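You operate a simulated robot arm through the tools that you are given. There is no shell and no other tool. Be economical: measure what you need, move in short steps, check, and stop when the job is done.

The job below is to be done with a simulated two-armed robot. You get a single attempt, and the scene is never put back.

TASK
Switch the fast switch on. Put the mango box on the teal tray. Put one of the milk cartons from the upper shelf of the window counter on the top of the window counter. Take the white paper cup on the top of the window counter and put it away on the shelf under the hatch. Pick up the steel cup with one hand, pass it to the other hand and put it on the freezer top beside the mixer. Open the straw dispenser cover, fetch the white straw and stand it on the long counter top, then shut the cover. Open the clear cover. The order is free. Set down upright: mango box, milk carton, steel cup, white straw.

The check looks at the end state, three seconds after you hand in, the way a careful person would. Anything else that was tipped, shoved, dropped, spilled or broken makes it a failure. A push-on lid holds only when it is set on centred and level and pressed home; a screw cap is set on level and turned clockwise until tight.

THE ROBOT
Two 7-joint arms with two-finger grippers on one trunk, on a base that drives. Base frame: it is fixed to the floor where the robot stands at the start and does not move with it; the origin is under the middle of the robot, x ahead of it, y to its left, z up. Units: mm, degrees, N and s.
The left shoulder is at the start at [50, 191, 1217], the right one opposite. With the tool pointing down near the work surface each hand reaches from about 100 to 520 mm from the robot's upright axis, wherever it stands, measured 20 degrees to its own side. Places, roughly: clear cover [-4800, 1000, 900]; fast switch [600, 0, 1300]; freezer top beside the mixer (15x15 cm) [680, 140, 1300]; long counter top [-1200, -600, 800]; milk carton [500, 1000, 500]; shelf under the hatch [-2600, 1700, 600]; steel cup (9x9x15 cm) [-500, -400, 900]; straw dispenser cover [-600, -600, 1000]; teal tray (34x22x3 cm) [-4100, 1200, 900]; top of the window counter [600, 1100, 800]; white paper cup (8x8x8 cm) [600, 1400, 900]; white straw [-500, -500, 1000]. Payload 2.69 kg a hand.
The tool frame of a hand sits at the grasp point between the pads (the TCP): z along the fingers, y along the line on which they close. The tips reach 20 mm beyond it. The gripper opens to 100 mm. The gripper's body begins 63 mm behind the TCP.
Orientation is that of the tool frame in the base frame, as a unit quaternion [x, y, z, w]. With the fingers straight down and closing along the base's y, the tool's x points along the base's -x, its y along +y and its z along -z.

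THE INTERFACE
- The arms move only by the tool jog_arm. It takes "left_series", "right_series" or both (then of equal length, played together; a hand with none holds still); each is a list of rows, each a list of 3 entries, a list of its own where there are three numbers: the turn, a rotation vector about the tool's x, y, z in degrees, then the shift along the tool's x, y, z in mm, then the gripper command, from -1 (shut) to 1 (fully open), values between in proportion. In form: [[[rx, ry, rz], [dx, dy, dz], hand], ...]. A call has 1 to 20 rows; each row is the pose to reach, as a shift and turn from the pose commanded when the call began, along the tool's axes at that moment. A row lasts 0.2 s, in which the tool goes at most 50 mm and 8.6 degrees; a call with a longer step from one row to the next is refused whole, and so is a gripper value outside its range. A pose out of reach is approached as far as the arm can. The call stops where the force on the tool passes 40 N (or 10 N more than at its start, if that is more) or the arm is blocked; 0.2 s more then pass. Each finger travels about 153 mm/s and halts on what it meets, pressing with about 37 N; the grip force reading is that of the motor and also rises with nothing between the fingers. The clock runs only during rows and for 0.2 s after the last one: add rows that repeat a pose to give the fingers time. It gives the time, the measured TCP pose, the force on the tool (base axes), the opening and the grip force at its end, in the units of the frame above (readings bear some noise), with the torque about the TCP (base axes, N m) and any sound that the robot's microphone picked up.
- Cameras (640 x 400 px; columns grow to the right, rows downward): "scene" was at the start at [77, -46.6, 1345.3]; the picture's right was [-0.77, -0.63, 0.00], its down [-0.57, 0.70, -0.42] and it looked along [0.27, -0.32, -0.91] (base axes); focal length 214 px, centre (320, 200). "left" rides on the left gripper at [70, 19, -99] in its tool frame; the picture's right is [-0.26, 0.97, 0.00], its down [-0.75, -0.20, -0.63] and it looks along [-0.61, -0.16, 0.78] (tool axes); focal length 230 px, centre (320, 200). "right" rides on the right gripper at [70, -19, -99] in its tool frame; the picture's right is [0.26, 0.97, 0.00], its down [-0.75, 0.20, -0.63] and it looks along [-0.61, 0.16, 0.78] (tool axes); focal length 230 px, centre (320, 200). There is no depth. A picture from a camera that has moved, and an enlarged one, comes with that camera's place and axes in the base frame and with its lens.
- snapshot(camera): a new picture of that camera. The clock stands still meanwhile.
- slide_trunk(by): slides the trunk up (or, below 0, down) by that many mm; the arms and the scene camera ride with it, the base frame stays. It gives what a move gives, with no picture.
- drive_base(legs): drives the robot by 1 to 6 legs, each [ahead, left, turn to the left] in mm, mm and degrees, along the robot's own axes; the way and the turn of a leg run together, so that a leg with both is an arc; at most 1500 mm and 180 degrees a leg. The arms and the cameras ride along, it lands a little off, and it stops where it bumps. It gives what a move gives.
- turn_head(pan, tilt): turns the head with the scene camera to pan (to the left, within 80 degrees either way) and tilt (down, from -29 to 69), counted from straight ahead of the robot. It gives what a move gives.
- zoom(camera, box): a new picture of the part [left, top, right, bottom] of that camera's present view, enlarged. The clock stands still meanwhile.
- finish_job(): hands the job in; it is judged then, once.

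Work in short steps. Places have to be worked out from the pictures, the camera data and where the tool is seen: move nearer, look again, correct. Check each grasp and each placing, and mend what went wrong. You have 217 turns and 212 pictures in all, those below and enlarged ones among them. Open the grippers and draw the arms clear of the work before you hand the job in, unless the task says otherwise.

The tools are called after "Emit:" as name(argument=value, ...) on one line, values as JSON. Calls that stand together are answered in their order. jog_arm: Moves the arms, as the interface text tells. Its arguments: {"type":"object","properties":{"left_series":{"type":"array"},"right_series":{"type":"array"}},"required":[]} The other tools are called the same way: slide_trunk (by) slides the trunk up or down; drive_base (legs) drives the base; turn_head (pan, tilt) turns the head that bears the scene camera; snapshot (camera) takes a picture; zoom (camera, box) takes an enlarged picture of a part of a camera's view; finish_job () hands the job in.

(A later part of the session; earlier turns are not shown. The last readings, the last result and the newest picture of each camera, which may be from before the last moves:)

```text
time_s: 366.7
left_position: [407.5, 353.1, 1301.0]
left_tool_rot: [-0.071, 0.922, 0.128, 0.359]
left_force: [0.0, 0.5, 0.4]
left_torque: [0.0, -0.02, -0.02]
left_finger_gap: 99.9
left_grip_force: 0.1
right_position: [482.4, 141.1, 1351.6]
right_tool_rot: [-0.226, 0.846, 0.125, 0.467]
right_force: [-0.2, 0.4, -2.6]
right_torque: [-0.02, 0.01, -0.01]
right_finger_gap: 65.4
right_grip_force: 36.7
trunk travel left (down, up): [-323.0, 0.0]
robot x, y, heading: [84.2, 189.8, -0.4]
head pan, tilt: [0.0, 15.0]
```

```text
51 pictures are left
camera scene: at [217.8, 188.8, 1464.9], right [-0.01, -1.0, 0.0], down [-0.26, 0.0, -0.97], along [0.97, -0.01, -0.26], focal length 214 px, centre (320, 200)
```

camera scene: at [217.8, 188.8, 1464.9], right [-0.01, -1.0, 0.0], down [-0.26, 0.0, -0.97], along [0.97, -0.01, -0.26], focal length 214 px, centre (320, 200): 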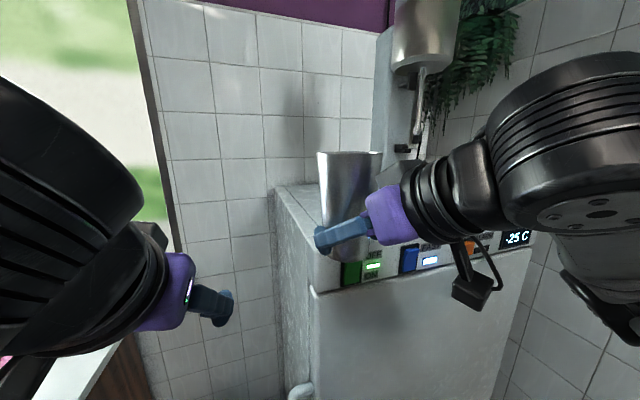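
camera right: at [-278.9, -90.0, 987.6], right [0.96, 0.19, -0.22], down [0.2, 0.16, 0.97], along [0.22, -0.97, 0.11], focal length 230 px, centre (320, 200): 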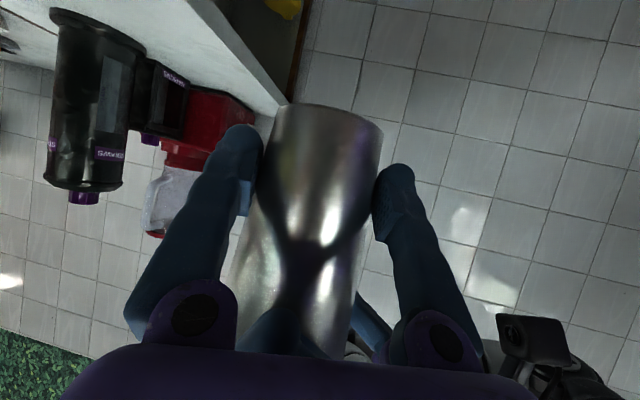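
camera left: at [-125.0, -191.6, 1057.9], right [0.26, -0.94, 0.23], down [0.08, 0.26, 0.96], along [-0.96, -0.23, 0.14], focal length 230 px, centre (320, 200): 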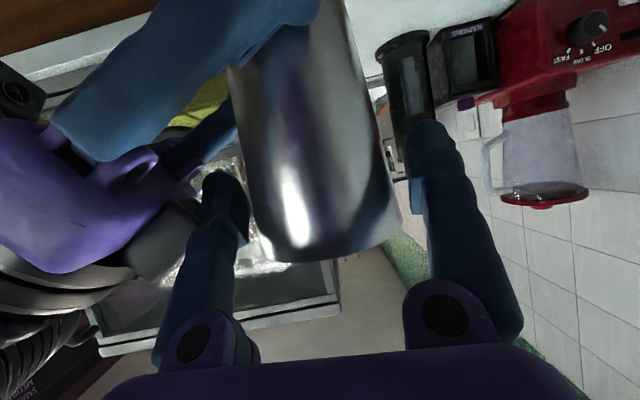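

Cup is at y≈141, bottom ~20 mm above the freezer top. I drive ahead 90, then extend.

Emit:
drive_base(legs=[[85, 0, 0]])

Emit:
snapshot(camera="scene")

```text
time_s: 367.9
left_position: [481.5, 353.2, 1299.2]
left_tool_rot: [-0.074, 0.922, 0.129, 0.357]
left_force: [-0.7, 0.3, 0.2]
left_torque: [-0.03, 0.06, -0.02]
left_finger_gap: 99.9
left_grip_force: 0.1
right_position: [558.9, 141.3, 1350.9]
right_tool_rot: [-0.227, 0.847, 0.126, 0.465]
right_force: [-0.1, 0.4, -1.6]
right_torque: [0.01, 0.05, 0.02]
right_finger_gap: 66.0
right_grip_force: 37.2
trunk travel left (down, up): [-323.0, 0.0]
robot x, y, heading: [159.5, 188.3, -0.6]
head pan, tilt: [0.0, 15.0]
stopped in leg 1: the robot was blocked; the commanded pose is now the measured one
```

```text
50 pictures are left
camera scene: at [292.0, 187.9, 1464.7], right [-0.01, -1.0, 0.0], down [-0.26, 0.0, -0.97], along [0.97, -0.01, -0.26], focal length 214 px, centre (320, 200)
```

scene: 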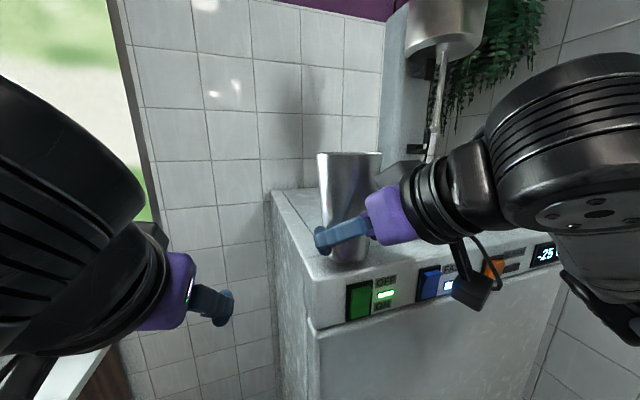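

I extend 120 mm ahead over the freezer top.

Emit:
jog_arm(right_series=[[[0, 0, 0], [-14, -15, 22], -0.6], [[0, 0, 0], [-28, -30, 44], -0.6], [[0, 0, 0], [-42, -46, 66], -0.6], [[0, 0, 0], [-56, -61, 88], -0.6], [[0, 0, 0], [-56, -61, 88], -0.6]])

Emit:
snapshot(camera="scene")

Emit:
snapshot(camera="right")

```text
time_s: 369.1
left_position: [481.2, 353.4, 1298.9]
left_tool_rot: [-0.073, 0.922, 0.129, 0.357]
left_force: [-0.1, 0.7, 0.5]
left_torque: [-0.01, 0.01, 0.01]
left_finger_gap: 99.9
left_grip_force: 0.1
right_position: [678.0, 139.8, 1352.7]
right_tool_rot: [-0.226, 0.846, 0.125, 0.465]
right_force: [0.0, -0.4, -1.6]
right_torque: [-0.08, 0.04, 0.03]
right_finger_gap: 65.4
right_grip_force: 37.0
trunk travel left (down, up): [-323.0, 0.0]
robot x, y, heading: [161.1, 186.6, -0.2]
head pan, tilt: [0.0, 15.0]
```

```text
49 pictures are left
camera scene: at [291.2, 188.0, 1465.0], right [-0.01, -1.0, 0.0], down [-0.26, 0.0, -0.97], along [0.97, -0.01, -0.26], focal length 214 px, centre (320, 200)
```

scene: 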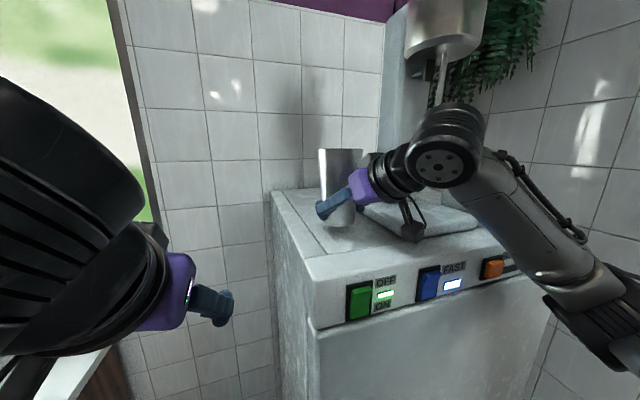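

```text
48 pictures are left
camera right: at [582.7, 63.2, 1346.7], right [-0.6, 0.77, -0.22], down [-0.21, 0.11, 0.97], along [0.77, 0.63, 0.1], focal length 230 px, centre (320, 200)
```

right: 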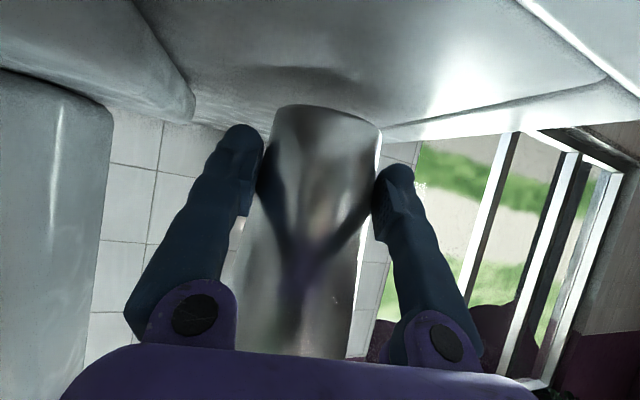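

In position beside the mixer. I lower in small steps.

Emit:
jog_arm(right_series=[[[0, 0, 0], [5, 0, 3.2], -0.6], [[0, 0, 0], [10, 0, 6.5], -0.6], [[0, 0, 0], [14, 0, 9], -0.6], [[0, 0, 0], [14, 0, 9], -0.6]])

Emit:
jog_arm(right_series=[[[0, 0, 0], [3, 0, 2], -0.6], [[0, 0, 0], [6, 0, 4], -0.6], [[0, 0, 0], [9, 0, 6], -0.6], [[0, 0, 0], [9, 0, 6], -0.6]])

```text
time_s: 370.1
left_position: [481.2, 353.0, 1300.0]
left_tool_rot: [-0.073, 0.922, 0.128, 0.357]
left_force: [0.1, 0.8, -0.3]
left_torque: [0.03, -0.02, 0.01]
left_finger_gap: 99.9
left_grip_force: 0.1
right_position: [678.2, 140.0, 1337.3]
right_tool_rot: [-0.226, 0.845, 0.126, 0.468]
right_force: [2.9, 0.7, 7.8]
right_torque: [0.2, -0.47, -0.07]
right_finger_gap: 65.5
right_grip_force: 37.3
trunk travel left (down, up): [-323.0, 0.0]
robot x, y, heading: [160.0, 188.6, -0.4]
head pan, tilt: [0.0, 15.0]
```

```text
time_s: 371.1
left_position: [479.9, 352.5, 1300.8]
left_tool_rot: [-0.072, 0.922, 0.128, 0.359]
left_force: [0.3, 0.4, 0.4]
left_torque: [0.02, 0.02, 0.03]
left_finger_gap: 100.1
left_grip_force: 0.1
right_position: [677.3, 139.3, 1327.6]
right_tool_rot: [-0.226, 0.844, 0.126, 0.469]
right_force: [2.9, -5.1, 24.8]
right_torque: [0.22, -0.32, -0.17]
right_finger_gap: 63.7
right_grip_force: 36.8
trunk travel left (down, up): [-323.0, 0.0]
robot x, y, heading: [155.7, 187.4, -0.3]
head pan, tilt: [0.0, 15.0]
```

Seated on the freezer top. I open and withdraw straight back.

Emit:
jog_arm(right_series=[[[0, 0, 0], [-2, 0, -1], 0], [[0, 0, 0], [-2, 0, -1], 0.5], [[0, 0, 0], [-2, 0, -1], 1], [[0, 0, 0], [-2, 0, -1], 1], [[0, 0, 0], [14, 0, -26], 1], [[0, 0, 0], [34, 0, -58], 1], [[0, 0, 0], [56, 0, -92], 1], [[0, 0, 0], [80, 0, -130], 1]])

Emit:
snapshot(camera="scene")

```text
time_s: 372.9
left_position: [479.9, 352.1, 1300.8]
left_tool_rot: [-0.073, 0.922, 0.129, 0.359]
left_force: [-0.5, -0.9, 0.0]
left_torque: [0.01, 0.0, -0.01]
left_finger_gap: 100.1
left_grip_force: 0.1
right_position: [545.0, 60.4, 1327.8]
right_tool_rot: [-0.226, 0.846, 0.125, 0.466]
right_force: [-0.5, 0.1, 0.3]
right_torque: [0.04, -0.03, 0.03]
right_finger_gap: 100.2
right_grip_force: 0.1
trunk travel left (down, up): [-323.0, 0.0]
robot x, y, heading: [159.7, 190.7, -0.3]
head pan, tilt: [0.0, 15.0]
```

```text
47 pictures are left
camera scene: at [290.4, 187.0, 1465.1], right [-0.01, -1.0, 0.0], down [-0.26, 0.0, -0.97], along [0.97, -0.01, -0.26], focal length 214 px, centre (320, 200)
```

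scene: 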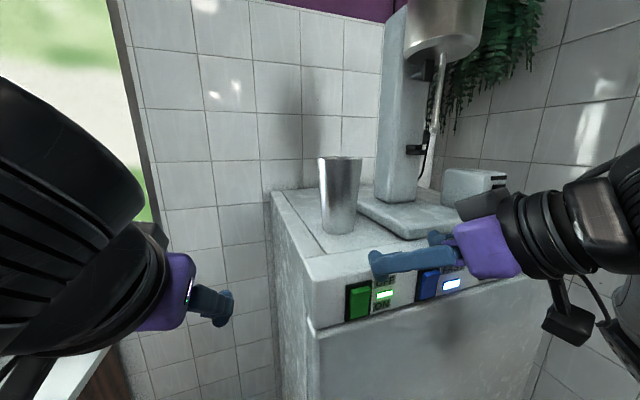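

Steel cup stands beside the mixer and FAST is still lit. I back off 150, then bring the right hand to a neutral pose.

Emit:
drive_base(legs=[[-150, 0, 0]])

Emit:
jog_arm(right_series=[[[1.9, 7, 3.4], [20, -2, -3], 1], [[3.8, 14, 6.9], [41, -4, -6], 1], [[5.7, 21, 10.3], [62, -6, -9], 1], [[7.6, 28, 13.8], [83, -9, -12], 1], [[9.5, 35, 17.2], [104, -11, -15], 1], [[11.4, 42, 20.6], [125, -14, -18], 1], [[13.3, 49, 24], [146, -16, -21], 1], [[15.2, 56.3, 27.5], [166, -18, -23], 1], [[15.2, 56.3, 27.5], [166, -18, -23], 1]])

```text
time_s: 374.2
left_position: [334.0, 356.0, 1299.4]
left_tool_rot: [-0.072, 0.923, 0.128, 0.357]
left_force: [-0.5, 0.5, 0.5]
left_torque: [-0.03, -0.04, 0.01]
left_finger_gap: 100.3
left_grip_force: 0.0
right_position: [399.7, 63.4, 1325.9]
right_tool_rot: [-0.227, 0.846, 0.125, 0.466]
right_force: [-0.5, 0.1, -0.1]
right_torque: [-0.02, 0.0, -0.02]
right_finger_gap: 99.7
right_grip_force: 0.0
trunk travel left (down, up): [-323.0, 0.0]
robot x, y, heading: [12.9, 189.1, -0.3]
head pan, tilt: [0.0, 15.0]
```

```text
time_s: 376.2
left_position: [334.5, 354.9, 1299.4]
left_tool_rot: [-0.072, 0.922, 0.129, 0.357]
left_force: [-0.4, -0.7, 0.6]
left_torque: [-0.01, -0.01, -0.01]
left_finger_gap: 100.2
left_grip_force: 0.1
right_position: [316.3, -4.5, 1199.5]
right_tool_rot: [0.002, 1.0, 0.0, -0.001]
right_force: [-0.5, -0.2, 0.7]
right_torque: [-0.01, -0.02, -0.02]
right_finger_gap: 100.1
right_grip_force: 0.1
trunk travel left (down, up): [-323.0, 0.0]
robot x, y, heading: [11.4, 186.4, -0.2]
head pan, tilt: [0.0, 15.0]
```

Now I turn back to the counter end (heading ≈ -161) and approach the straw dispenser.

Emit:
drive_base(legs=[[0, 0, -160.8], [0, 375, 0]])

Emit:
turn_head(pan=5, tilt=30)

Emit:
zoom(camera="scene", box=[200, 120, 440, 280])

```text
time_s: 381.2
left_position: [27.7, -185.4, 1296.6]
left_tool_rot: [0.752, 0.541, -0.244, 0.286]
left_force: [0.2, -0.4, -0.1]
left_torque: [-0.01, 0.01, -0.01]
left_finger_gap: 100.1
left_grip_force: 0.2
right_position: [-260.4, -5.0, 1210.3]
right_tool_rot: [0.833, 0.554, -0.015, 0.001]
right_force: [-0.5, 0.0, -0.9]
right_torque: [0.03, -0.01, 0.02]
right_finger_gap: 99.8
right_grip_force: 0.1
trunk travel left (down, up): [-323.0, 0.0]
robot x, y, heading: [18.5, 182.9, -118.4]
head pan, tilt: [0.0, 15.0]
stopped in leg 1: the robot was blocked; the commanded pose is now the measured one
```

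```text
time_s: 381.9
left_position: [26.0, -188.4, 1293.9]
left_tool_rot: [0.753, 0.541, -0.244, 0.284]
left_force: [0.4, -0.2, 0.3]
left_torque: [-0.02, -0.01, 0.01]
left_finger_gap: 99.9
left_grip_force: 0.0
right_position: [-261.1, -6.8, 1208.9]
right_tool_rot: [0.834, 0.551, -0.013, -0.002]
right_force: [0.8, -0.1, -0.9]
right_torque: [0.02, 0.0, -0.04]
right_finger_gap: 100.2
right_grip_force: 0.1
trunk travel left (down, up): [-323.0, 0.0]
robot x, y, heading: [14.3, 184.3, -118.9]
head pan, tilt: [5.0, 30.0]
```

```text
2.50 times, centred on (320, 200) of scene
camera zoom: at [-20.1, 52.9, 1440.2], right [-0.92, 0.4, 0.02], down [0.18, 0.47, -0.86], along [-0.36, -0.79, -0.5], focal length 536 px, centre (320, 200)
```

zoom: 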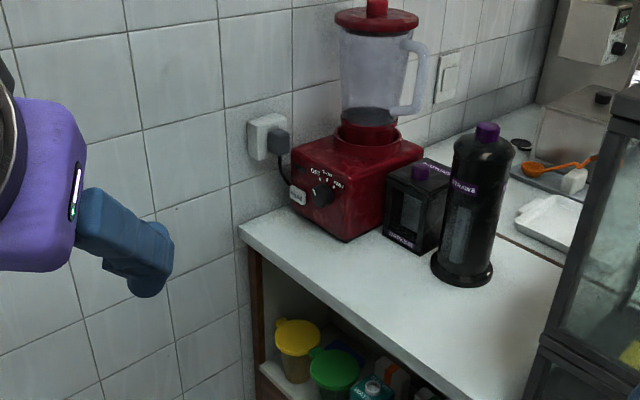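

The left elbow probably touches the freezer side while turning. I shift away from it, then finish the turn.

Emit:
drive_base(legs=[[70, -125, 0]])

Emit:
turn_head(pan=80, tilt=15)

Emit:
snapshot(camera="scene")

```text
time_s: 382.9
left_position: [20.6, -174.6, 1301.8]
left_tool_rot: [0.749, 0.542, -0.25, 0.286]
left_force: [0.0, -0.1, 0.9]
left_torque: [-0.04, 0.01, 0.02]
left_finger_gap: 100.1
left_grip_force: 0.0
right_position: [-256.9, 3.1, 1213.0]
right_tool_rot: [0.823, 0.567, -0.013, 0.002]
right_force: [0.5, 0.2, 0.1]
right_torque: [0.0, 0.03, 0.0]
right_finger_gap: 100.1
right_grip_force: 0.1
trunk travel left (down, up): [-323.0, 0.0]
robot x, y, heading: [2.2, 186.2, -118.6]
head pan, tilt: [5.0, 30.0]
stopped in leg 1: the robot was blocked; the commanded pose is now the measured one
```

```text
time_s: 384.4
left_position: [21.2, -176.4, 1299.5]
left_tool_rot: [0.75, 0.541, -0.251, 0.285]
left_force: [0.2, -0.3, -0.3]
left_torque: [-0.02, -0.02, -0.02]
left_finger_gap: 99.7
left_grip_force: 0.1
right_position: [-257.5, 3.9, 1210.9]
right_tool_rot: [0.824, 0.566, -0.014, -0.002]
right_force: [-0.2, 0.1, 0.3]
right_torque: [0.02, 0.02, 0.0]
right_finger_gap: 100.0
right_grip_force: 0.1
trunk travel left (down, up): [-323.0, 0.0]
robot x, y, heading: [-4.2, 188.8, -118.8]
head pan, tilt: [80.0, 15.0]
```

```text
45 pictures are left
camera scene: at [85.6, 91.5, 1462.7], right [-0.62, -0.78, 0.02], down [-0.23, 0.16, -0.96], along [0.75, -0.6, -0.28], focal length 214 px, centre (320, 200)
```

scene: 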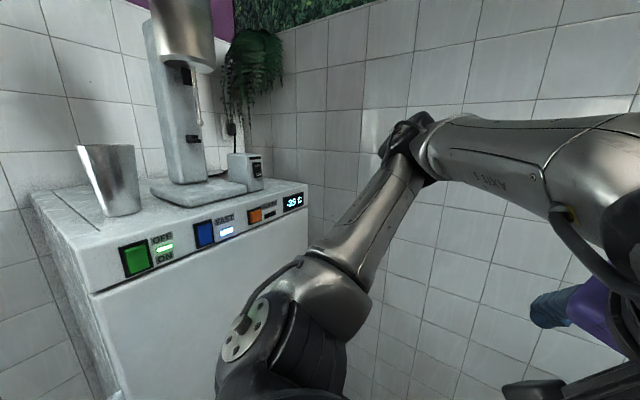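

Freezer side is fine. So the obstruction is on the right; I look there.

Emit:
turn_head(pan=-75, tilt=35)

Emit:
snapshot(camera="scene")

```text
time_s: 386.8
left_position: [20.7, -175.7, 1299.0]
left_tool_rot: [0.75, 0.541, -0.252, 0.285]
left_force: [-0.6, 0.0, 0.2]
left_torque: [0.0, 0.03, 0.01]
left_finger_gap: 100.1
left_grip_force: 0.1
right_position: [-257.4, 3.1, 1210.9]
right_tool_rot: [0.824, 0.566, -0.013, -0.001]
right_force: [-0.1, 0.0, -0.1]
right_torque: [-0.01, 0.03, 0.01]
right_finger_gap: 100.1
right_grip_force: 0.0
trunk travel left (down, up): [-323.0, 0.0]
robot x, y, heading: [-4.7, 185.7, -118.5]
head pan, tilt: [-75.0, 35.0]
```

```text
44 pictures are left
camera scene: at [-73.9, 170.6, 1435.8], right [0.23, 0.97, -0.01], down [0.53, -0.13, -0.84], along [-0.81, 0.19, -0.55], focal length 214 px, centre (320, 200)
```

scene: 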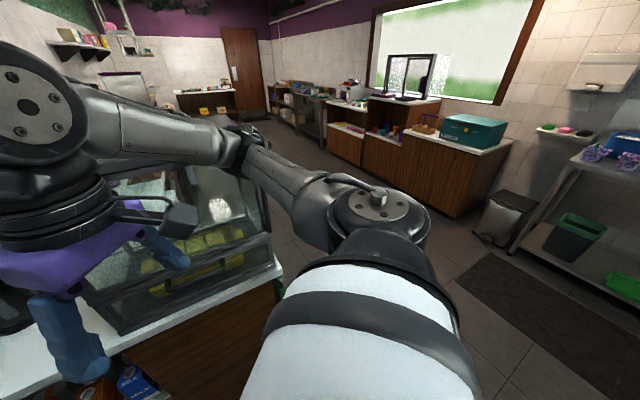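

The right elbow leans on the display case's top corner. I move the base away toward +x, then turn.

Emit:
drive_base(legs=[[-65, 120, 0]])

Emit:
drive_base(legs=[[0, 0, -42.5]])

Emit:
snapshot(camera="scene")

```text
time_s: 388.5
left_position: [125.3, -172.8, 1298.7]
left_tool_rot: [0.755, 0.535, -0.24, 0.293]
left_force: [0.8, 0.1, 0.1]
left_torque: [-0.02, 0.0, -0.03]
left_finger_gap: 100.4
left_grip_force: 0.0
right_position: [-153.1, 5.3, 1202.3]
right_tool_rot: [0.828, 0.561, 0.0, 0.008]
right_force: [-0.2, 0.0, 0.1]
right_torque: [-0.03, 0.0, 0.03]
right_finger_gap: 100.0
right_grip_force: 0.0
trunk travel left (down, up): [-323.0, 0.0]
robot x, y, heading: [133.3, 184.9, -118.9]
head pan, tilt: [-75.0, 35.0]
```

```text
time_s: 390.8
left_position: [-119.1, -72.4, 1298.9]
left_tool_rot: [0.898, 0.225, -0.33, 0.186]
left_force: [0.8, -0.7, -0.1]
left_torque: [-0.01, 0.0, 0.01]
left_finger_gap: 99.9
left_grip_force: 0.0
right_position: [-200.3, 248.4, 1202.4]
right_tool_rot: [0.975, 0.223, -0.003, 0.006]
right_force: [0.3, -0.4, -0.1]
right_torque: [0.01, -0.03, 0.0]
right_finger_gap: 100.0
right_grip_force: 0.0
trunk travel left (down, up): [-323.0, 0.0]
robot x, y, heading: [134.8, 189.8, -161.5]
head pan, tilt: [-75.0, 35.0]
```

```text
43 pictures are left
camera scene: at [44.0, 248.4, 1433.0], right [0.83, 0.55, 0.0], down [0.32, -0.48, -0.82], along [-0.45, 0.68, -0.57], focal length 214 px, centre (320, 200)
```

scene: 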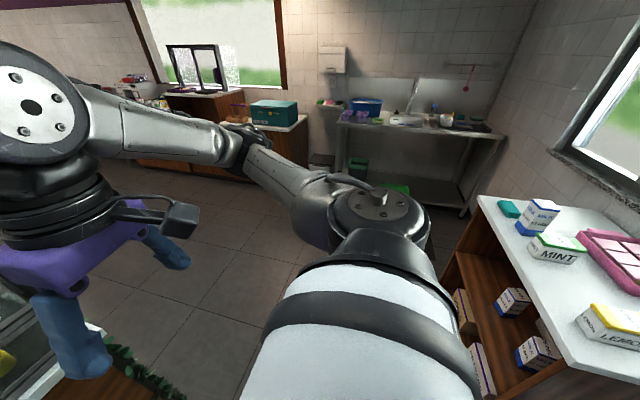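

Clear now. I slide left 340 and ahead 200, then look closely at the dispenser.

Emit:
drive_base(legs=[[0, 340, 0], [210, 0, 0]])

Emit:
turn_head(pan=15, tilt=35)

Emit:
zoom(camera="scene", box=[220, 100, 420, 240])

```text
time_s: 393.2
left_position: [-56.0, -272.4, 1297.8]
left_tool_rot: [0.898, 0.228, -0.328, 0.185]
left_force: [-0.3, -0.5, -0.2]
left_torque: [0.05, 0.03, -0.02]
left_finger_gap: 100.2
left_grip_force: 0.0
right_position: [-139.7, 47.5, 1200.9]
right_tool_rot: [0.974, 0.225, -0.003, 0.006]
right_force: [0.6, -0.3, 1.1]
right_torque: [0.04, -0.04, -0.01]
right_finger_gap: 100.0
right_grip_force: 0.1
trunk travel left (down, up): [-323.0, 0.0]
robot x, y, heading: [196.7, -9.5, -161.1]
head pan, tilt: [-75.0, 35.0]
stopped in leg 1: the robot was blocked; the commanded pose is now the measured one
```

```text
time_s: 394.9
left_position: [-56.3, -268.1, 1298.1]
left_tool_rot: [0.897, 0.227, -0.33, 0.186]
left_force: [-0.6, 0.2, 1.2]
left_torque: [-0.01, -0.01, 0.01]
left_finger_gap: 99.9
left_grip_force: 0.1
right_position: [-139.2, 50.2, 1202.2]
right_tool_rot: [0.974, 0.225, -0.003, 0.007]
right_force: [-0.2, -0.5, 0.8]
right_torque: [0.02, 0.01, 0.0]
right_finger_gap: 100.0
right_grip_force: 0.1
trunk travel left (down, up): [-323.0, 0.0]
robot x, y, heading: [195.6, -7.4, -160.7]
head pan, tilt: [15.0, 35.0]
```

```text
2.86 times, centred on (320, 170) of scene
camera zoom: at [81.0, -69.6, 1433.0], right [-0.56, 0.83, 0.0], down [0.48, 0.32, -0.82], along [-0.68, -0.46, -0.57], focal length 613 px, centre (320, 286)
```

zoom: 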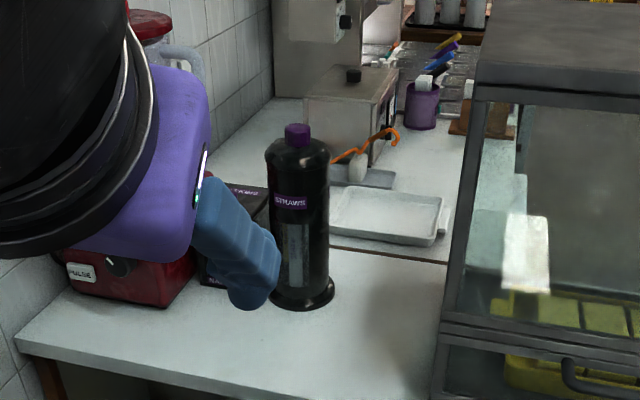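

Dispenser: black cylinder ≈[-577,-548], ~255 mm tall with a knobbed lid (top ~z 1105, knob ~1130). I approach to working distance.

Emit:
drive_base(legs=[[100, 0, 0], [160, 134, 0]])

Emit:
snapshot(camera="scene")

```text
time_s: 397.5
left_position: [-256.0, -480.8, 1299.4]
left_tool_rot: [0.897, 0.228, -0.33, 0.187]
left_force: [0.6, 0.3, 0.2]
left_torque: [0.02, 0.02, 0.0]
left_finger_gap: 100.3
left_grip_force: 0.0
right_position: [-339.2, -161.6, 1201.9]
right_tool_rot: [0.974, 0.225, -0.003, 0.007]
right_force: [0.3, -0.3, 0.0]
right_torque: [0.01, -0.01, 0.01]
right_finger_gap: 100.2
right_grip_force: 0.0
trunk travel left (down, up): [-323.0, 0.0]
robot x, y, heading: [-4.2, -218.0, -161.1]
head pan, tilt: [15.0, 35.0]
```

```text
41 pictures are left
camera scene: at [-119.1, -280.4, 1433.0], right [-0.56, 0.83, 0.0], down [0.48, 0.32, -0.82], along [-0.68, -0.46, -0.57], focal length 214 px, centre (320, 200)
```

scene: 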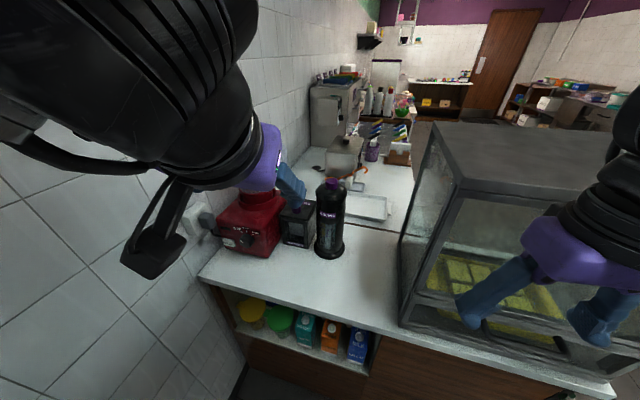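

Knob ≈[-578,-550,1124]. I set the left hand tool-down, pull the right hand back, then drive in 100.

Emit:
jog_arm(left_series=[[[2.5, 7, 1.5], [0, -6, -2], 1], [[5, 14, 3], [1, -12, -4], 1], [[7.6, 21, 4.5], [1, -18, -6], 1], [[10.2, 28, 6], [1, -25, -8], 1], [[12.7, 35, 7.6], [2, -31, -10], 1], [[15.3, 41.9, 9.1], [2, -37, -11], 1], [[15.3, 41.9, 9.1], [2, -37, -11], 1]], right_series=[[[0, 0, 0], [20, 0, -10], 1], [[0, 0, 0], [40, 0, -20], 1], [[0, 0, 0], [60, 0, -30], 1], [[0, 0, 0], [80, 0, -40], 1], [[0, 0, 0], [95, 0, -50], 1], [[0, 0, 0], [95, 0, -60], 1], [[0, 0, 0], [95, 0, -60], 1]])

Emit:
drive_base(legs=[[95, 0, 0]])

Emit:
snapshot(camera="left")

```text
time_s: 399.1
left_position: [-268.0, -443.8, 1298.3]
left_tool_rot: [0.986, 0.164, 0.0, 0.0]
left_force: [1.0, -0.8, 0.1]
left_torque: [0.03, 0.01, -0.01]
left_finger_gap: 100.1
left_grip_force: 0.0
right_position: [-253.4, -117.8, 1262.3]
right_tool_rot: [0.974, 0.226, -0.003, 0.007]
right_force: [0.0, -0.3, 0.4]
right_torque: [0.0, 0.02, 0.0]
right_finger_gap: 99.9
right_grip_force: 0.0
trunk travel left (down, up): [-323.0, 0.0]
robot x, y, heading: [-3.7, -216.2, -161.2]
head pan, tilt: [15.0, 35.0]
```

```text
time_s: 400.2
left_position: [-339.9, -467.5, 1297.3]
left_tool_rot: [0.986, 0.165, 0.0, 0.0]
left_force: [0.3, 0.2, -0.2]
left_torque: [0.01, 0.03, -0.03]
left_finger_gap: 100.0
left_grip_force: 0.0
right_position: [-323.9, -140.8, 1262.7]
right_tool_rot: [0.974, 0.225, -0.002, 0.006]
right_force: [1.2, -0.4, 0.3]
right_torque: [-0.04, -0.01, 0.0]
right_finger_gap: 100.0
right_grip_force: 0.0
trunk travel left (down, up): [-323.0, 0.0]
robot x, y, heading: [-72.5, -245.6, -161.3]
head pan, tilt: [15.0, 35.0]
stopped in leg 1: the robot was blocked; the commanded pose is now the measured one
```

```text
40 pictures are left
camera left: at [-268.0, -463.7, 1397.5], right [0.07, -1.0, 0.0], down [-0.78, -0.06, 0.63], along [-0.63, -0.04, -0.78], focal length 230 px, centre (320, 200)
```

left: 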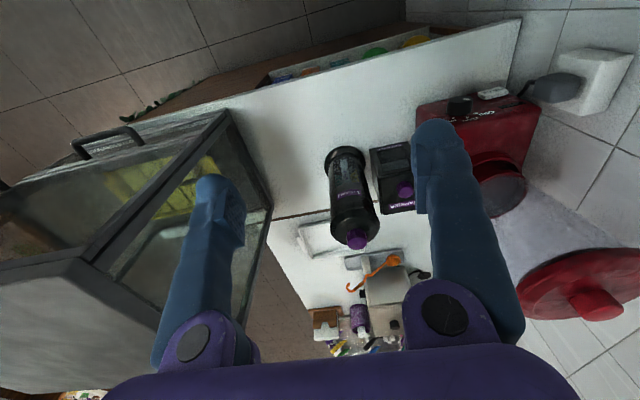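

I zoom on the dispenser top to see how the cover works.

Emit:
zoom(camera="left", box=[310, 130, 430, 260])

Emit:
zoom(camera="scene", box=[240, 100, 400, 260])

```text
3.08 times, centred on (370, 195) of left
camera zoom: at [-268.0, -463.7, 1397.5], right [0.07, -1.0, 0.0], down [-0.78, -0.06, 0.63], along [-0.63, -0.04, -0.78], focal length 708 px, centre (166, 215)
```

zoom: 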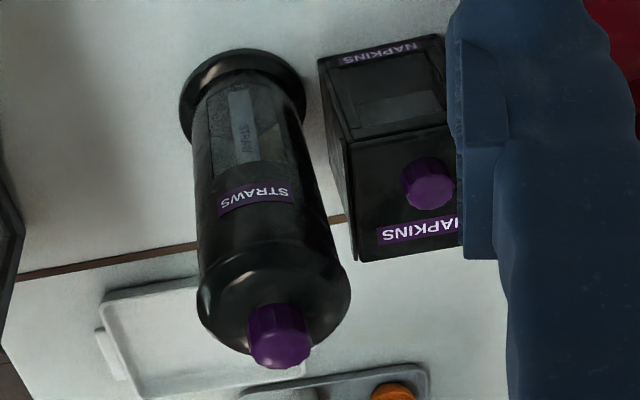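

```text
2.50 times, centred on (320, 180) of scene
camera zoom: at [-189.0, -304.5, 1432.8], right [-0.56, 0.83, 0.0], down [0.48, 0.32, -0.82], along [-0.68, -0.46, -0.57], focal length 536 px, centre (320, 250)
```

zoom: 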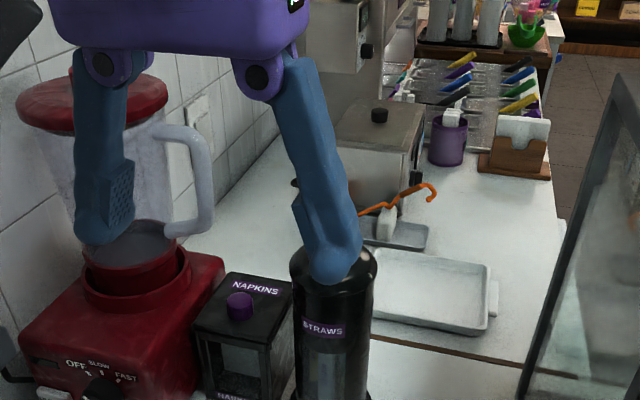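

The cover is a lift-off dome lid with a purple knob (≈[-581,-551]). I move the left hand above the knob.

Emit:
jog_arm(left_series=[[[0, 0, 0], [-45, 0, 0], 0.4], [[0, 0, 0], [-90, 0, 0], 0.2], [[0, 0, 0], [-135, 0, 0], 0.2], [[0, 0, 0], [-180, 0, 0], 0.2], [[0, 0, 0], [-225, 0, 0], 0.2], [[0, 0, 0], [-253, 0, 0], 0.2], [[0, 0, 0], [-253, 0, 45], 0.2], [[0, 0, 0], [-253, 0, 90], 0.2], [[0, 0, 0], [-253, 0, 115], 0.2], [[0, 0, 0], [-253, 0, 115], 0.2]])

Emit:
snapshot(camera="left")

```text
time_s: 402.4
left_position: [-577.8, -549.8, 1183.2]
left_tool_rot: [0.986, 0.165, 0.001, 0.0]
left_force: [1.1, 0.1, 0.7]
left_torque: [-0.02, 0.03, 0.01]
left_finger_gap: 59.8
left_grip_force: 0.0
right_position: [-324.3, -142.6, 1261.8]
right_tool_rot: [0.974, 0.225, -0.002, 0.007]
right_force: [-0.6, -0.7, 0.4]
right_torque: [0.0, 0.0, -0.05]
right_finger_gap: 100.1
right_grip_force: 0.0
trunk travel left (down, up): [-323.0, 0.0]
robot x, y, heading: [-76.6, -241.5, -161.1]
head pan, tilt: [15.0, 35.0]
```

```text
37 pictures are left
camera left: at [-506.6, -545.4, 1283.2], right [0.07, -1.0, 0.0], down [-0.78, -0.06, 0.63], along [-0.63, -0.04, -0.78], focal length 230 px, centre (320, 200)
```

left: 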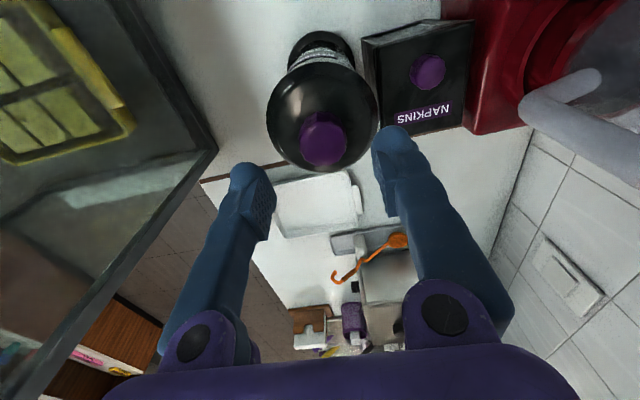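

Knob centre ≈[-582,-554]. I correct, descend to z≈1124 and close.

Emit:
jog_arm(left_series=[[[0, 0, 0], [-5, 3, 20], 0.2], [[0, 0, 0], [-5, 3, 40], 0.2], [[0, 0, 0], [-5, 3, 52], 0.2], [[0, 0, 0], [-5, 3, 60], 0.2], [[0, 0, 0], [-5, 3, 60], -0.3], [[0, 0, 0], [-5, 3, 60], -1], [[0, 0, 0], [-5, 3, 60], -1]])

Emit:
snapshot(camera="left")

```text
time_s: 404.0
left_position: [-582.2, -553.4, 1125.6]
left_tool_rot: [0.986, 0.165, 0.0, -0.001]
left_force: [-8.3, 7.4, 16.2]
left_torque: [0.16, 0.21, 0.01]
left_finger_gap: 34.2
left_grip_force: 45.2
right_position: [-323.2, -141.4, 1262.7]
right_tool_rot: [0.974, 0.225, -0.003, 0.009]
right_force: [-0.6, -0.1, 0.3]
right_torque: [0.0, -0.03, -0.02]
right_finger_gap: 100.0
right_grip_force: 0.0
trunk travel left (down, up): [-323.0, 0.0]
robot x, y, heading: [-76.9, -241.3, -161.2]
head pan, tilt: [15.0, 35.0]
```

```text
36 pictures are left
camera left: at [-510.7, -548.4, 1224.4], right [0.07, -1.0, 0.0], down [-0.77, -0.05, 0.63], along [-0.63, -0.04, -0.78], focal length 230 px, centre (320, 200)
```

left: 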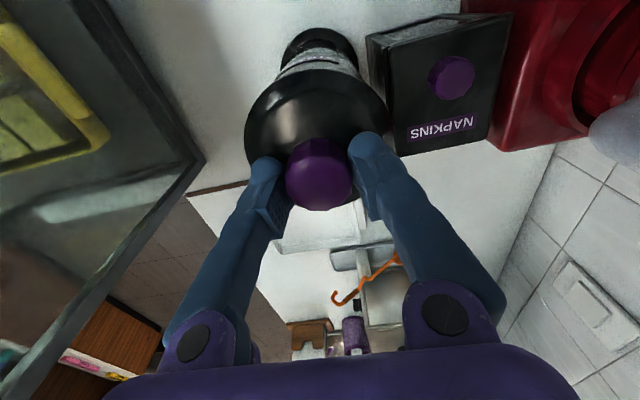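

Knob gripped (34 mm). I lift slowly 25 mm and watch.

Emit:
jog_arm(left_series=[[[0, 0, 0], [0, 0, -5], -1], [[0, 0, 0], [0, 0, -10], -1], [[0, 0, 0], [0, 0, -17], -1], [[0, 0, 0], [0, 0, -25], -1], [[0, 0, 0], [0, 0, -25], -1]])

Emit:
snapshot(camera="left")

```text
time_s: 405.2
left_position: [-582.2, -553.0, 1148.2]
left_tool_rot: [0.986, 0.164, 0.002, 0.001]
left_force: [-5.7, 13.8, -0.9]
left_torque: [0.44, -0.58, -0.03]
left_finger_gap: 33.9
left_grip_force: 45.6
right_position: [-323.1, -139.4, 1261.7]
right_tool_rot: [0.974, 0.225, -0.002, 0.007]
right_force: [0.5, -0.3, 0.2]
right_torque: [-0.01, 0.02, 0.0]
right_finger_gap: 99.7
right_grip_force: 0.1
trunk travel left (down, up): [-323.0, 0.0]
robot x, y, heading: [-76.3, -240.3, -161.3]
head pan, tilt: [15.0, 35.0]
```

```text
35 pictures are left
camera left: at [-511.3, -548.3, 1247.3], right [0.07, -1.0, 0.0], down [-0.78, -0.05, 0.63], along [-0.63, -0.04, -0.78], focal length 230 px, centre (320, 200)
```

left: 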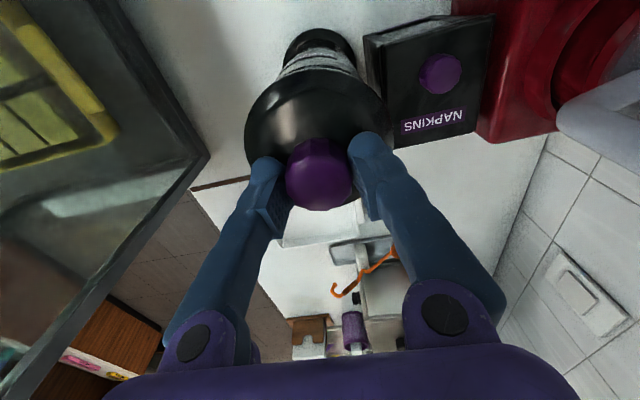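

I check from the scene camera whether just the lid rises.

Emit:
zoom(camera="scene", box=[240, 140, 420, 280])

```text
2.86 times, centred on (330, 210) of scene
camera zoom: at [-190.0, -302.5, 1433.0], right [-0.56, 0.83, 0.0], down [0.48, 0.32, -0.82], along [-0.68, -0.46, -0.57], focal length 613 px, centre (291, 171)
```

zoom: 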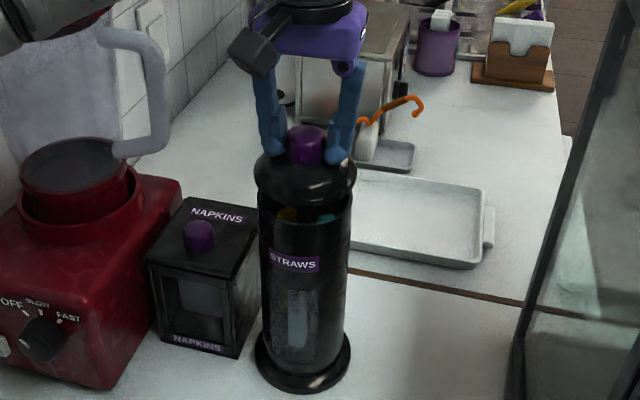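

The lid comes off and straws are visible inside. I raise the lid clear and carry it to the free counter spot to the right.

Emit:
jog_arm(left_series=[[[0, 0, 0], [0, 0, -40], -1], [[0, 0, 0], [0, 0, -80], -1], [[0, 0, 0], [40, -25, -80], -1], [[0, 0, 0], [80, -50, -80], -1], [[0, 0, 0], [120, -75, -80], -1], [[0, 0, 0], [127, -88, -50], -1], [[0, 0, 0], [127, -88, -5], -1], [[0, 0, 0], [127, -88, 40], -1], [[0, 0, 0], [127, -88, 85], -1], [[0, 0, 0], [127, -88, 130], -1], [[0, 0, 0], [127, -88, 175], -1], [[0, 0, 0], [127, -88, 200], -1], [[0, 0, 0], [127, -88, 200], -1]])

Emit:
snapshot(camera="scene")

```text
time_s: 405.9
left_position: [-578.9, -551.8, 1228.5]
left_tool_rot: [0.984, 0.178, -0.009, 0.005]
left_force: [-18.5, -2.5, -0.5]
left_torque: [0.62, -0.33, -0.15]
left_finger_gap: 34.3
left_grip_force: 44.6
right_position: [-325.8, -142.9, 1263.0]
right_tool_rot: [0.974, 0.225, -0.001, 0.008]
right_force: [-0.2, 0.5, -0.2]
right_torque: [-0.02, 0.04, 0.02]
right_finger_gap: 100.0
right_grip_force: 0.0
trunk travel left (down, up): [-323.0, 0.0]
robot x, y, heading: [-80.9, -243.2, -161.2]
head pan, tilt: [15.0, 35.0]
stopped in row 3 (left hand): the force on the tool passed its limit at 44 N (the readings are from after the stop); the commanded pose is now the measured one
```

```text
33 pictures are left
camera scene: at [-190.3, -304.1, 1432.8], right [-0.56, 0.83, 0.0], down [0.48, 0.32, -0.82], along [-0.68, -0.46, -0.57], focal length 214 px, centre (320, 200)
```

scene: 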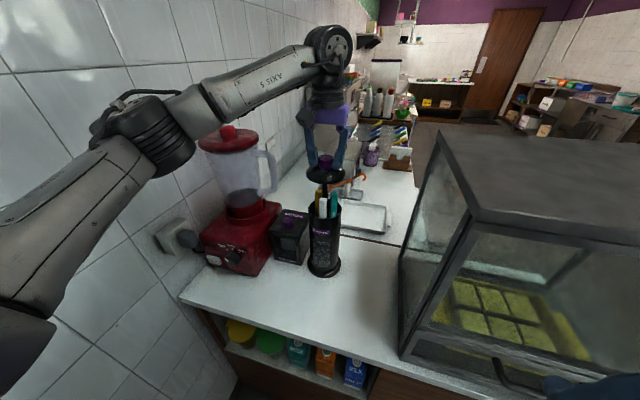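

Something resists sideways: the lid seems to ride on a central rod, raising the straws. I zoom.

Emit:
zoom(camera="scene", box=[275, 125, 375, 285])

Emit:
snapshot(camera="left")

```text
2.50 times, centred on (325, 205) of scene
camera zoom: at [-190.3, -304.1, 1432.8], right [-0.56, 0.83, 0.0], down [0.48, 0.32, -0.82], along [-0.68, -0.46, -0.57], focal length 536 px, centre (308, 188)
```

zoom: 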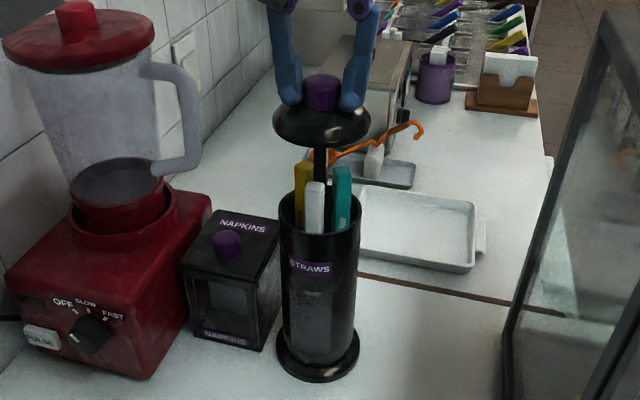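

```text
31 pictures are left
camera left: at [-505.4, -543.5, 1326.5], right [0.1, -1.0, 0.01], down [-0.76, -0.07, 0.64], along [-0.64, -0.07, -0.77], focal length 230 px, centre (320, 200)
```

left: 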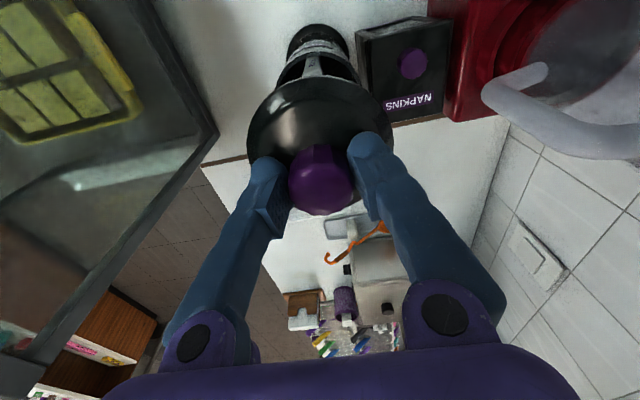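

It's a lid on a lifting rod with three stick straws (yellow, white, teal); the white one faces me. I recentre, lift to its stop, and see whether it holds.

Emit:
jog_arm(left_series=[[[0, 0, 0], [-5, 3, 0], -1], [[0, 0, 0], [-5, 3, -12], -1], [[0, 0, 0], [-5, 3, -25], -1], [[0, 0, 0], [-5, 3, -38], -1], [[0, 0, 0], [-5, 3, -50], -1], [[0, 0, 0], [-5, 3, -50], -1]])

```text
time_s: 407.4
left_position: [-577.7, -552.2, 1280.4]
left_tool_rot: [0.984, 0.176, -0.008, 0.006]
left_force: [-2.7, 23.1, 2.8]
left_torque: [0.43, 0.0, -0.14]
left_finger_gap: 34.3
left_grip_force: 44.6
right_position: [-324.5, -139.2, 1262.2]
right_tool_rot: [0.974, 0.224, -0.001, 0.009]
right_force: [0.8, -0.4, -0.6]
right_torque: [0.0, 0.03, -0.02]
right_finger_gap: 100.1
right_grip_force: 0.1
trunk travel left (down, up): [-323.0, 0.0]
robot x, y, heading: [-75.2, -243.6, -160.9]
head pan, tilt: [15.0, 35.0]
```

Emit:
jog_arm(left_series=[[[0, 0, 0], [1.3, -3.8, 0], -1], [[0, 0, 0], [1.3, -3.8, -12], -1], [[0, 0, 0], [1.3, -3.8, -12], -1]])

Emit:
zoom(camera="scene", box=[275, 105, 375, 265])

```text
time_s: 408.1
left_position: [-579.6, -550.6, 1287.6]
left_tool_rot: [0.984, 0.178, -0.003, 0.007]
left_force: [9.6, 14.5, -34.1]
left_torque: [0.09, -0.18, 0.24]
left_finger_gap: 34.2
left_grip_force: 44.9
right_position: [-325.7, -140.6, 1261.8]
right_tool_rot: [0.974, 0.226, -0.001, 0.008]
right_force: [-0.2, 0.9, 0.8]
right_torque: [-0.03, -0.05, 0.0]
right_finger_gap: 100.0
right_grip_force: 0.1
trunk travel left (down, up): [-323.0, 0.0]
robot x, y, heading: [-77.0, -242.6, -160.7]
head pan, tilt: [15.0, 35.0]
```

```text
2.50 times, centred on (325, 185) of scene
camera zoom: at [-190.2, -303.8, 1432.3], right [-0.56, 0.83, 0.0], down [0.48, 0.32, -0.82], along [-0.68, -0.46, -0.57], focal length 536 px, centre (308, 238)
```

zoom: 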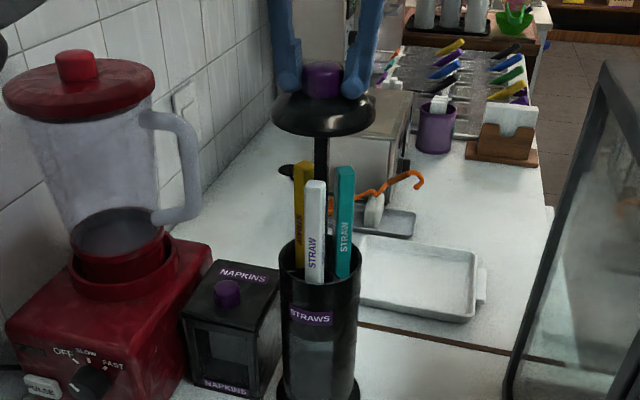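

Top stop reached; the white straw is well exposed at the front. I unload a bit and release the knob to see if it stays.

Emit:
jog_arm(left_series=[[[0, 0, 0], [0, 0, 2], -1], [[0, 0, 0], [0, 0, 2], -0.1], [[0, 0, 0], [0, 0, 2], 0.2], [[0, 0, 0], [0, 0, 2], 0.2], [[0, 0, 0], [0, 0, 2], 0.2]])

Emit:
zoom(camera="scene", box=[275, 105, 375, 265])

```text
time_s: 409.4
left_position: [-579.1, -552.4, 1289.6]
left_tool_rot: [0.984, 0.177, -0.006, 0.005]
left_force: [0.4, -0.2, -0.1]
left_torque: [0.0, 0.0, 0.02]
left_finger_gap: 59.9
left_grip_force: 0.1
right_position: [-324.3, -142.1, 1262.7]
right_tool_rot: [0.974, 0.225, -0.002, 0.006]
right_force: [-0.5, 0.2, 0.0]
right_torque: [0.0, 0.02, 0.0]
right_finger_gap: 100.1
right_grip_force: 0.0
trunk travel left (down, up): [-323.0, 0.0]
robot x, y, heading: [-78.1, -242.6, -160.8]
head pan, tilt: [15.0, 35.0]
```

```text
2.50 times, centred on (325, 185) of scene
camera zoom: at [-189.0, -304.6, 1433.0], right [-0.56, 0.83, 0.0], down [0.48, 0.32, -0.82], along [-0.68, -0.46, -0.57], focal length 536 px, centre (308, 238)
```

zoom: 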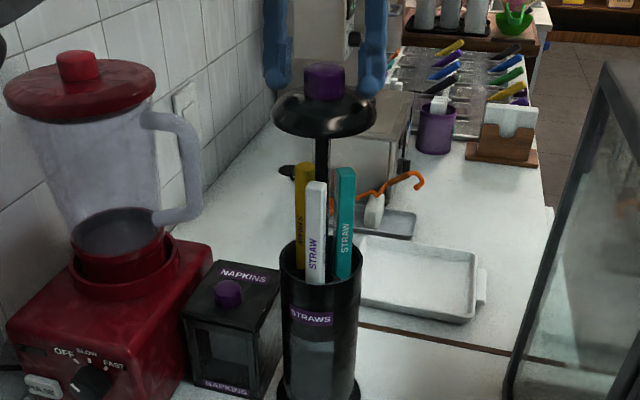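

It stays up by itself. White straw ≈[-557,-543], exposed z 1069–1189. I take the left hand off the knob, back out, and pitch it 60° at z≈1130 in front of the straw.

Emit:
jog_arm(left_series=[[[0, 0, 0], [0, 0, -25], 0.2], [[0, 0, 0], [0, 0, -50], 0.2], [[0, 0, 0], [40, 0, -50], 0.2], [[0, 0, 0], [80, 0, -50], 0.2], [[0, 0, 0], [120, 0, -50], 0.2], [[0, -8, 0], [150, 0, -40], 0.2], [[0, -16, 0], [150, 0, 0], 0.2], [[0, -24, 0], [150, 0, 40], 0.2], [[0, -32, 0], [150, 0, 80], 0.2], [[0, -40, 0], [150, 0, 115], 0.2], [[0, -48, 0], [150, 0, 140], 0.2], [[0, -56, 0], [150, 0, 159], 0.2], [[0, -60, 0], [150, 0, 159], 0.2], [[0, -60, 0], [150, 0, 159], 0.2]])

Emit:
snapshot(camera="left")

```text
time_s: 412.4
left_position: [-440.5, -501.0, 1127.8]
left_tool_rot: [0.849, 0.151, -0.498, 0.094]
left_force: [-0.2, -1.1, 0.2]
left_torque: [0.0, -0.01, 0.02]
left_finger_gap: 60.0
left_grip_force: 0.0
right_position: [-323.9, -142.4, 1262.1]
right_tool_rot: [0.974, 0.225, -0.002, 0.007]
right_force: [-0.3, -0.5, 0.2]
right_torque: [0.0, -0.02, -0.01]
right_finger_gap: 100.1
right_grip_force: 0.1
trunk travel left (down, up): [-323.0, 0.0]
robot x, y, heading: [-74.9, -242.6, -160.9]
head pan, tilt: [15.0, 35.0]
```

```text
28 pictures are left
camera left: at [-321.1, -476.6, 1115.3], right [0.22, -0.95, 0.23], down [0.1, 0.26, 0.96], along [-0.97, -0.19, 0.15], focal length 230 px, centre (320, 200)
```

left: 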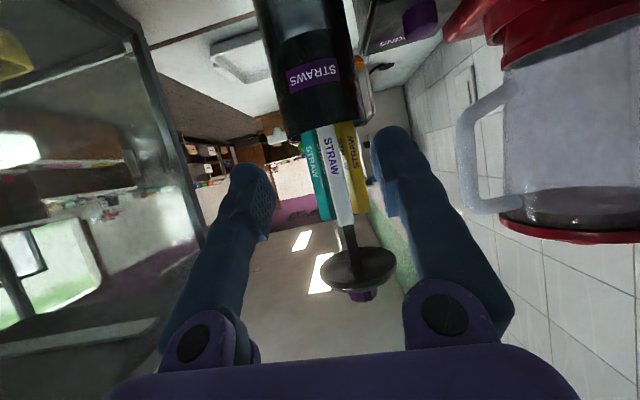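

White straw confirmed at ≈[-557,-544], exposed z 1083–1187. I advance 120 mm and check.

Emit:
jog_arm(left_series=[[[0, 0, 0], [-17, 0, 25], 0.2], [[0, 0, 0], [-34, -1, 50], 0.2], [[0, 0, 0], [-50, -2, 75], 0.2], [[0, 0, 0], [-60, -2, 90], 0.2], [[0, 0, 0], [-67, -2, 99], 0.2], [[0, 0, 0], [-67, -2, 99], 0.2]])

Emit:
snapshot(camera="left")

```text
time_s: 413.8
left_position: [-552.8, -542.2, 1139.1]
left_tool_rot: [0.849, 0.151, -0.498, 0.093]
left_force: [-0.2, -0.6, -1.1]
left_torque: [-0.04, 0.03, 0.0]
left_finger_gap: 59.9
left_grip_force: 0.1
right_position: [-324.4, -142.3, 1261.9]
right_tool_rot: [0.974, 0.225, -0.002, 0.007]
right_force: [1.3, -0.2, -0.9]
right_torque: [-0.01, 0.0, 0.01]
right_finger_gap: 99.8
right_grip_force: 0.1
trunk travel left (down, up): [-323.0, 0.0]
robot x, y, heading: [-77.8, -246.7, -161.0]
head pan, tilt: [15.0, 35.0]
```

```text
27 pictures are left
camera left: at [-433.8, -517.5, 1127.2], right [0.22, -0.95, 0.23], down [0.1, 0.26, 0.96], along [-0.97, -0.19, 0.15], focal length 230 px, centre (320, 200)
```

left: 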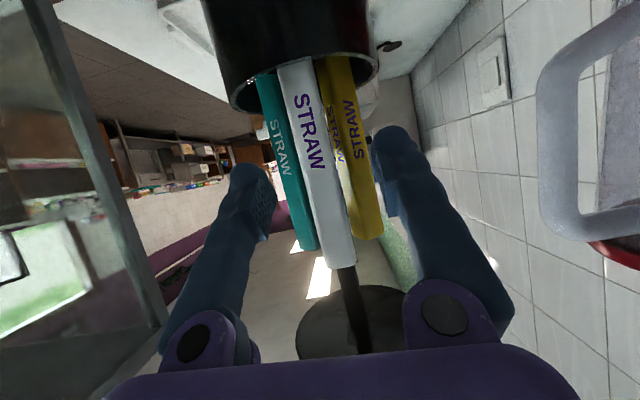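

White is isolated in depth from the others. I close on it.

Emit:
jog_arm(left_series=[[[0, 0, 0], [0, 0, 0], -0.1], [[0, 0, 0], [0, 0, 0], -0.4], [[0, 0, 0], [0, 0, 0], -1], [[0, 0, 0], [0, 0, 0], -1]])

Emit:
snapshot(camera="left")

```text
time_s: 414.8
left_position: [-552.9, -542.2, 1140.2]
left_tool_rot: [0.849, 0.151, -0.498, 0.093]
left_force: [-0.6, 0.1, 0.4]
left_torque: [-0.02, 0.01, 0.0]
left_finger_gap: 14.2
left_grip_force: 37.0
right_position: [-323.6, -142.9, 1262.2]
right_tool_rot: [0.974, 0.225, -0.003, 0.006]
right_force: [-0.2, -0.4, 0.9]
right_torque: [-0.02, 0.05, 0.02]
right_finger_gap: 100.3
right_grip_force: 0.0
trunk travel left (down, up): [-323.0, 0.0]
robot x, y, heading: [-75.3, -243.8, -160.9]
head pan, tilt: [15.0, 35.0]
```

```text
26 pictures are left
camera left: at [-433.6, -517.4, 1127.1], right [0.22, -0.95, 0.23], down [0.1, 0.26, 0.96], along [-0.97, -0.19, 0.15], focal length 230 px, centre (320, 200)
```

left: 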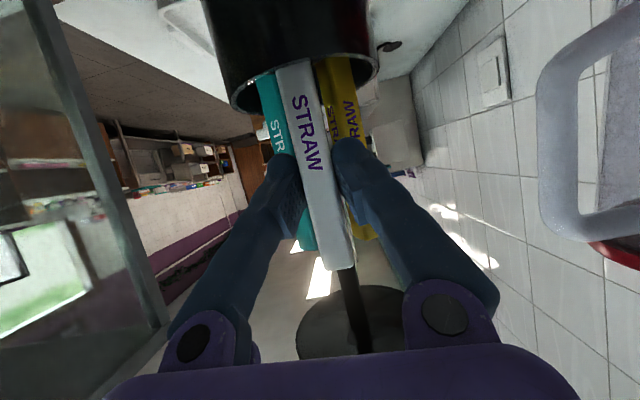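

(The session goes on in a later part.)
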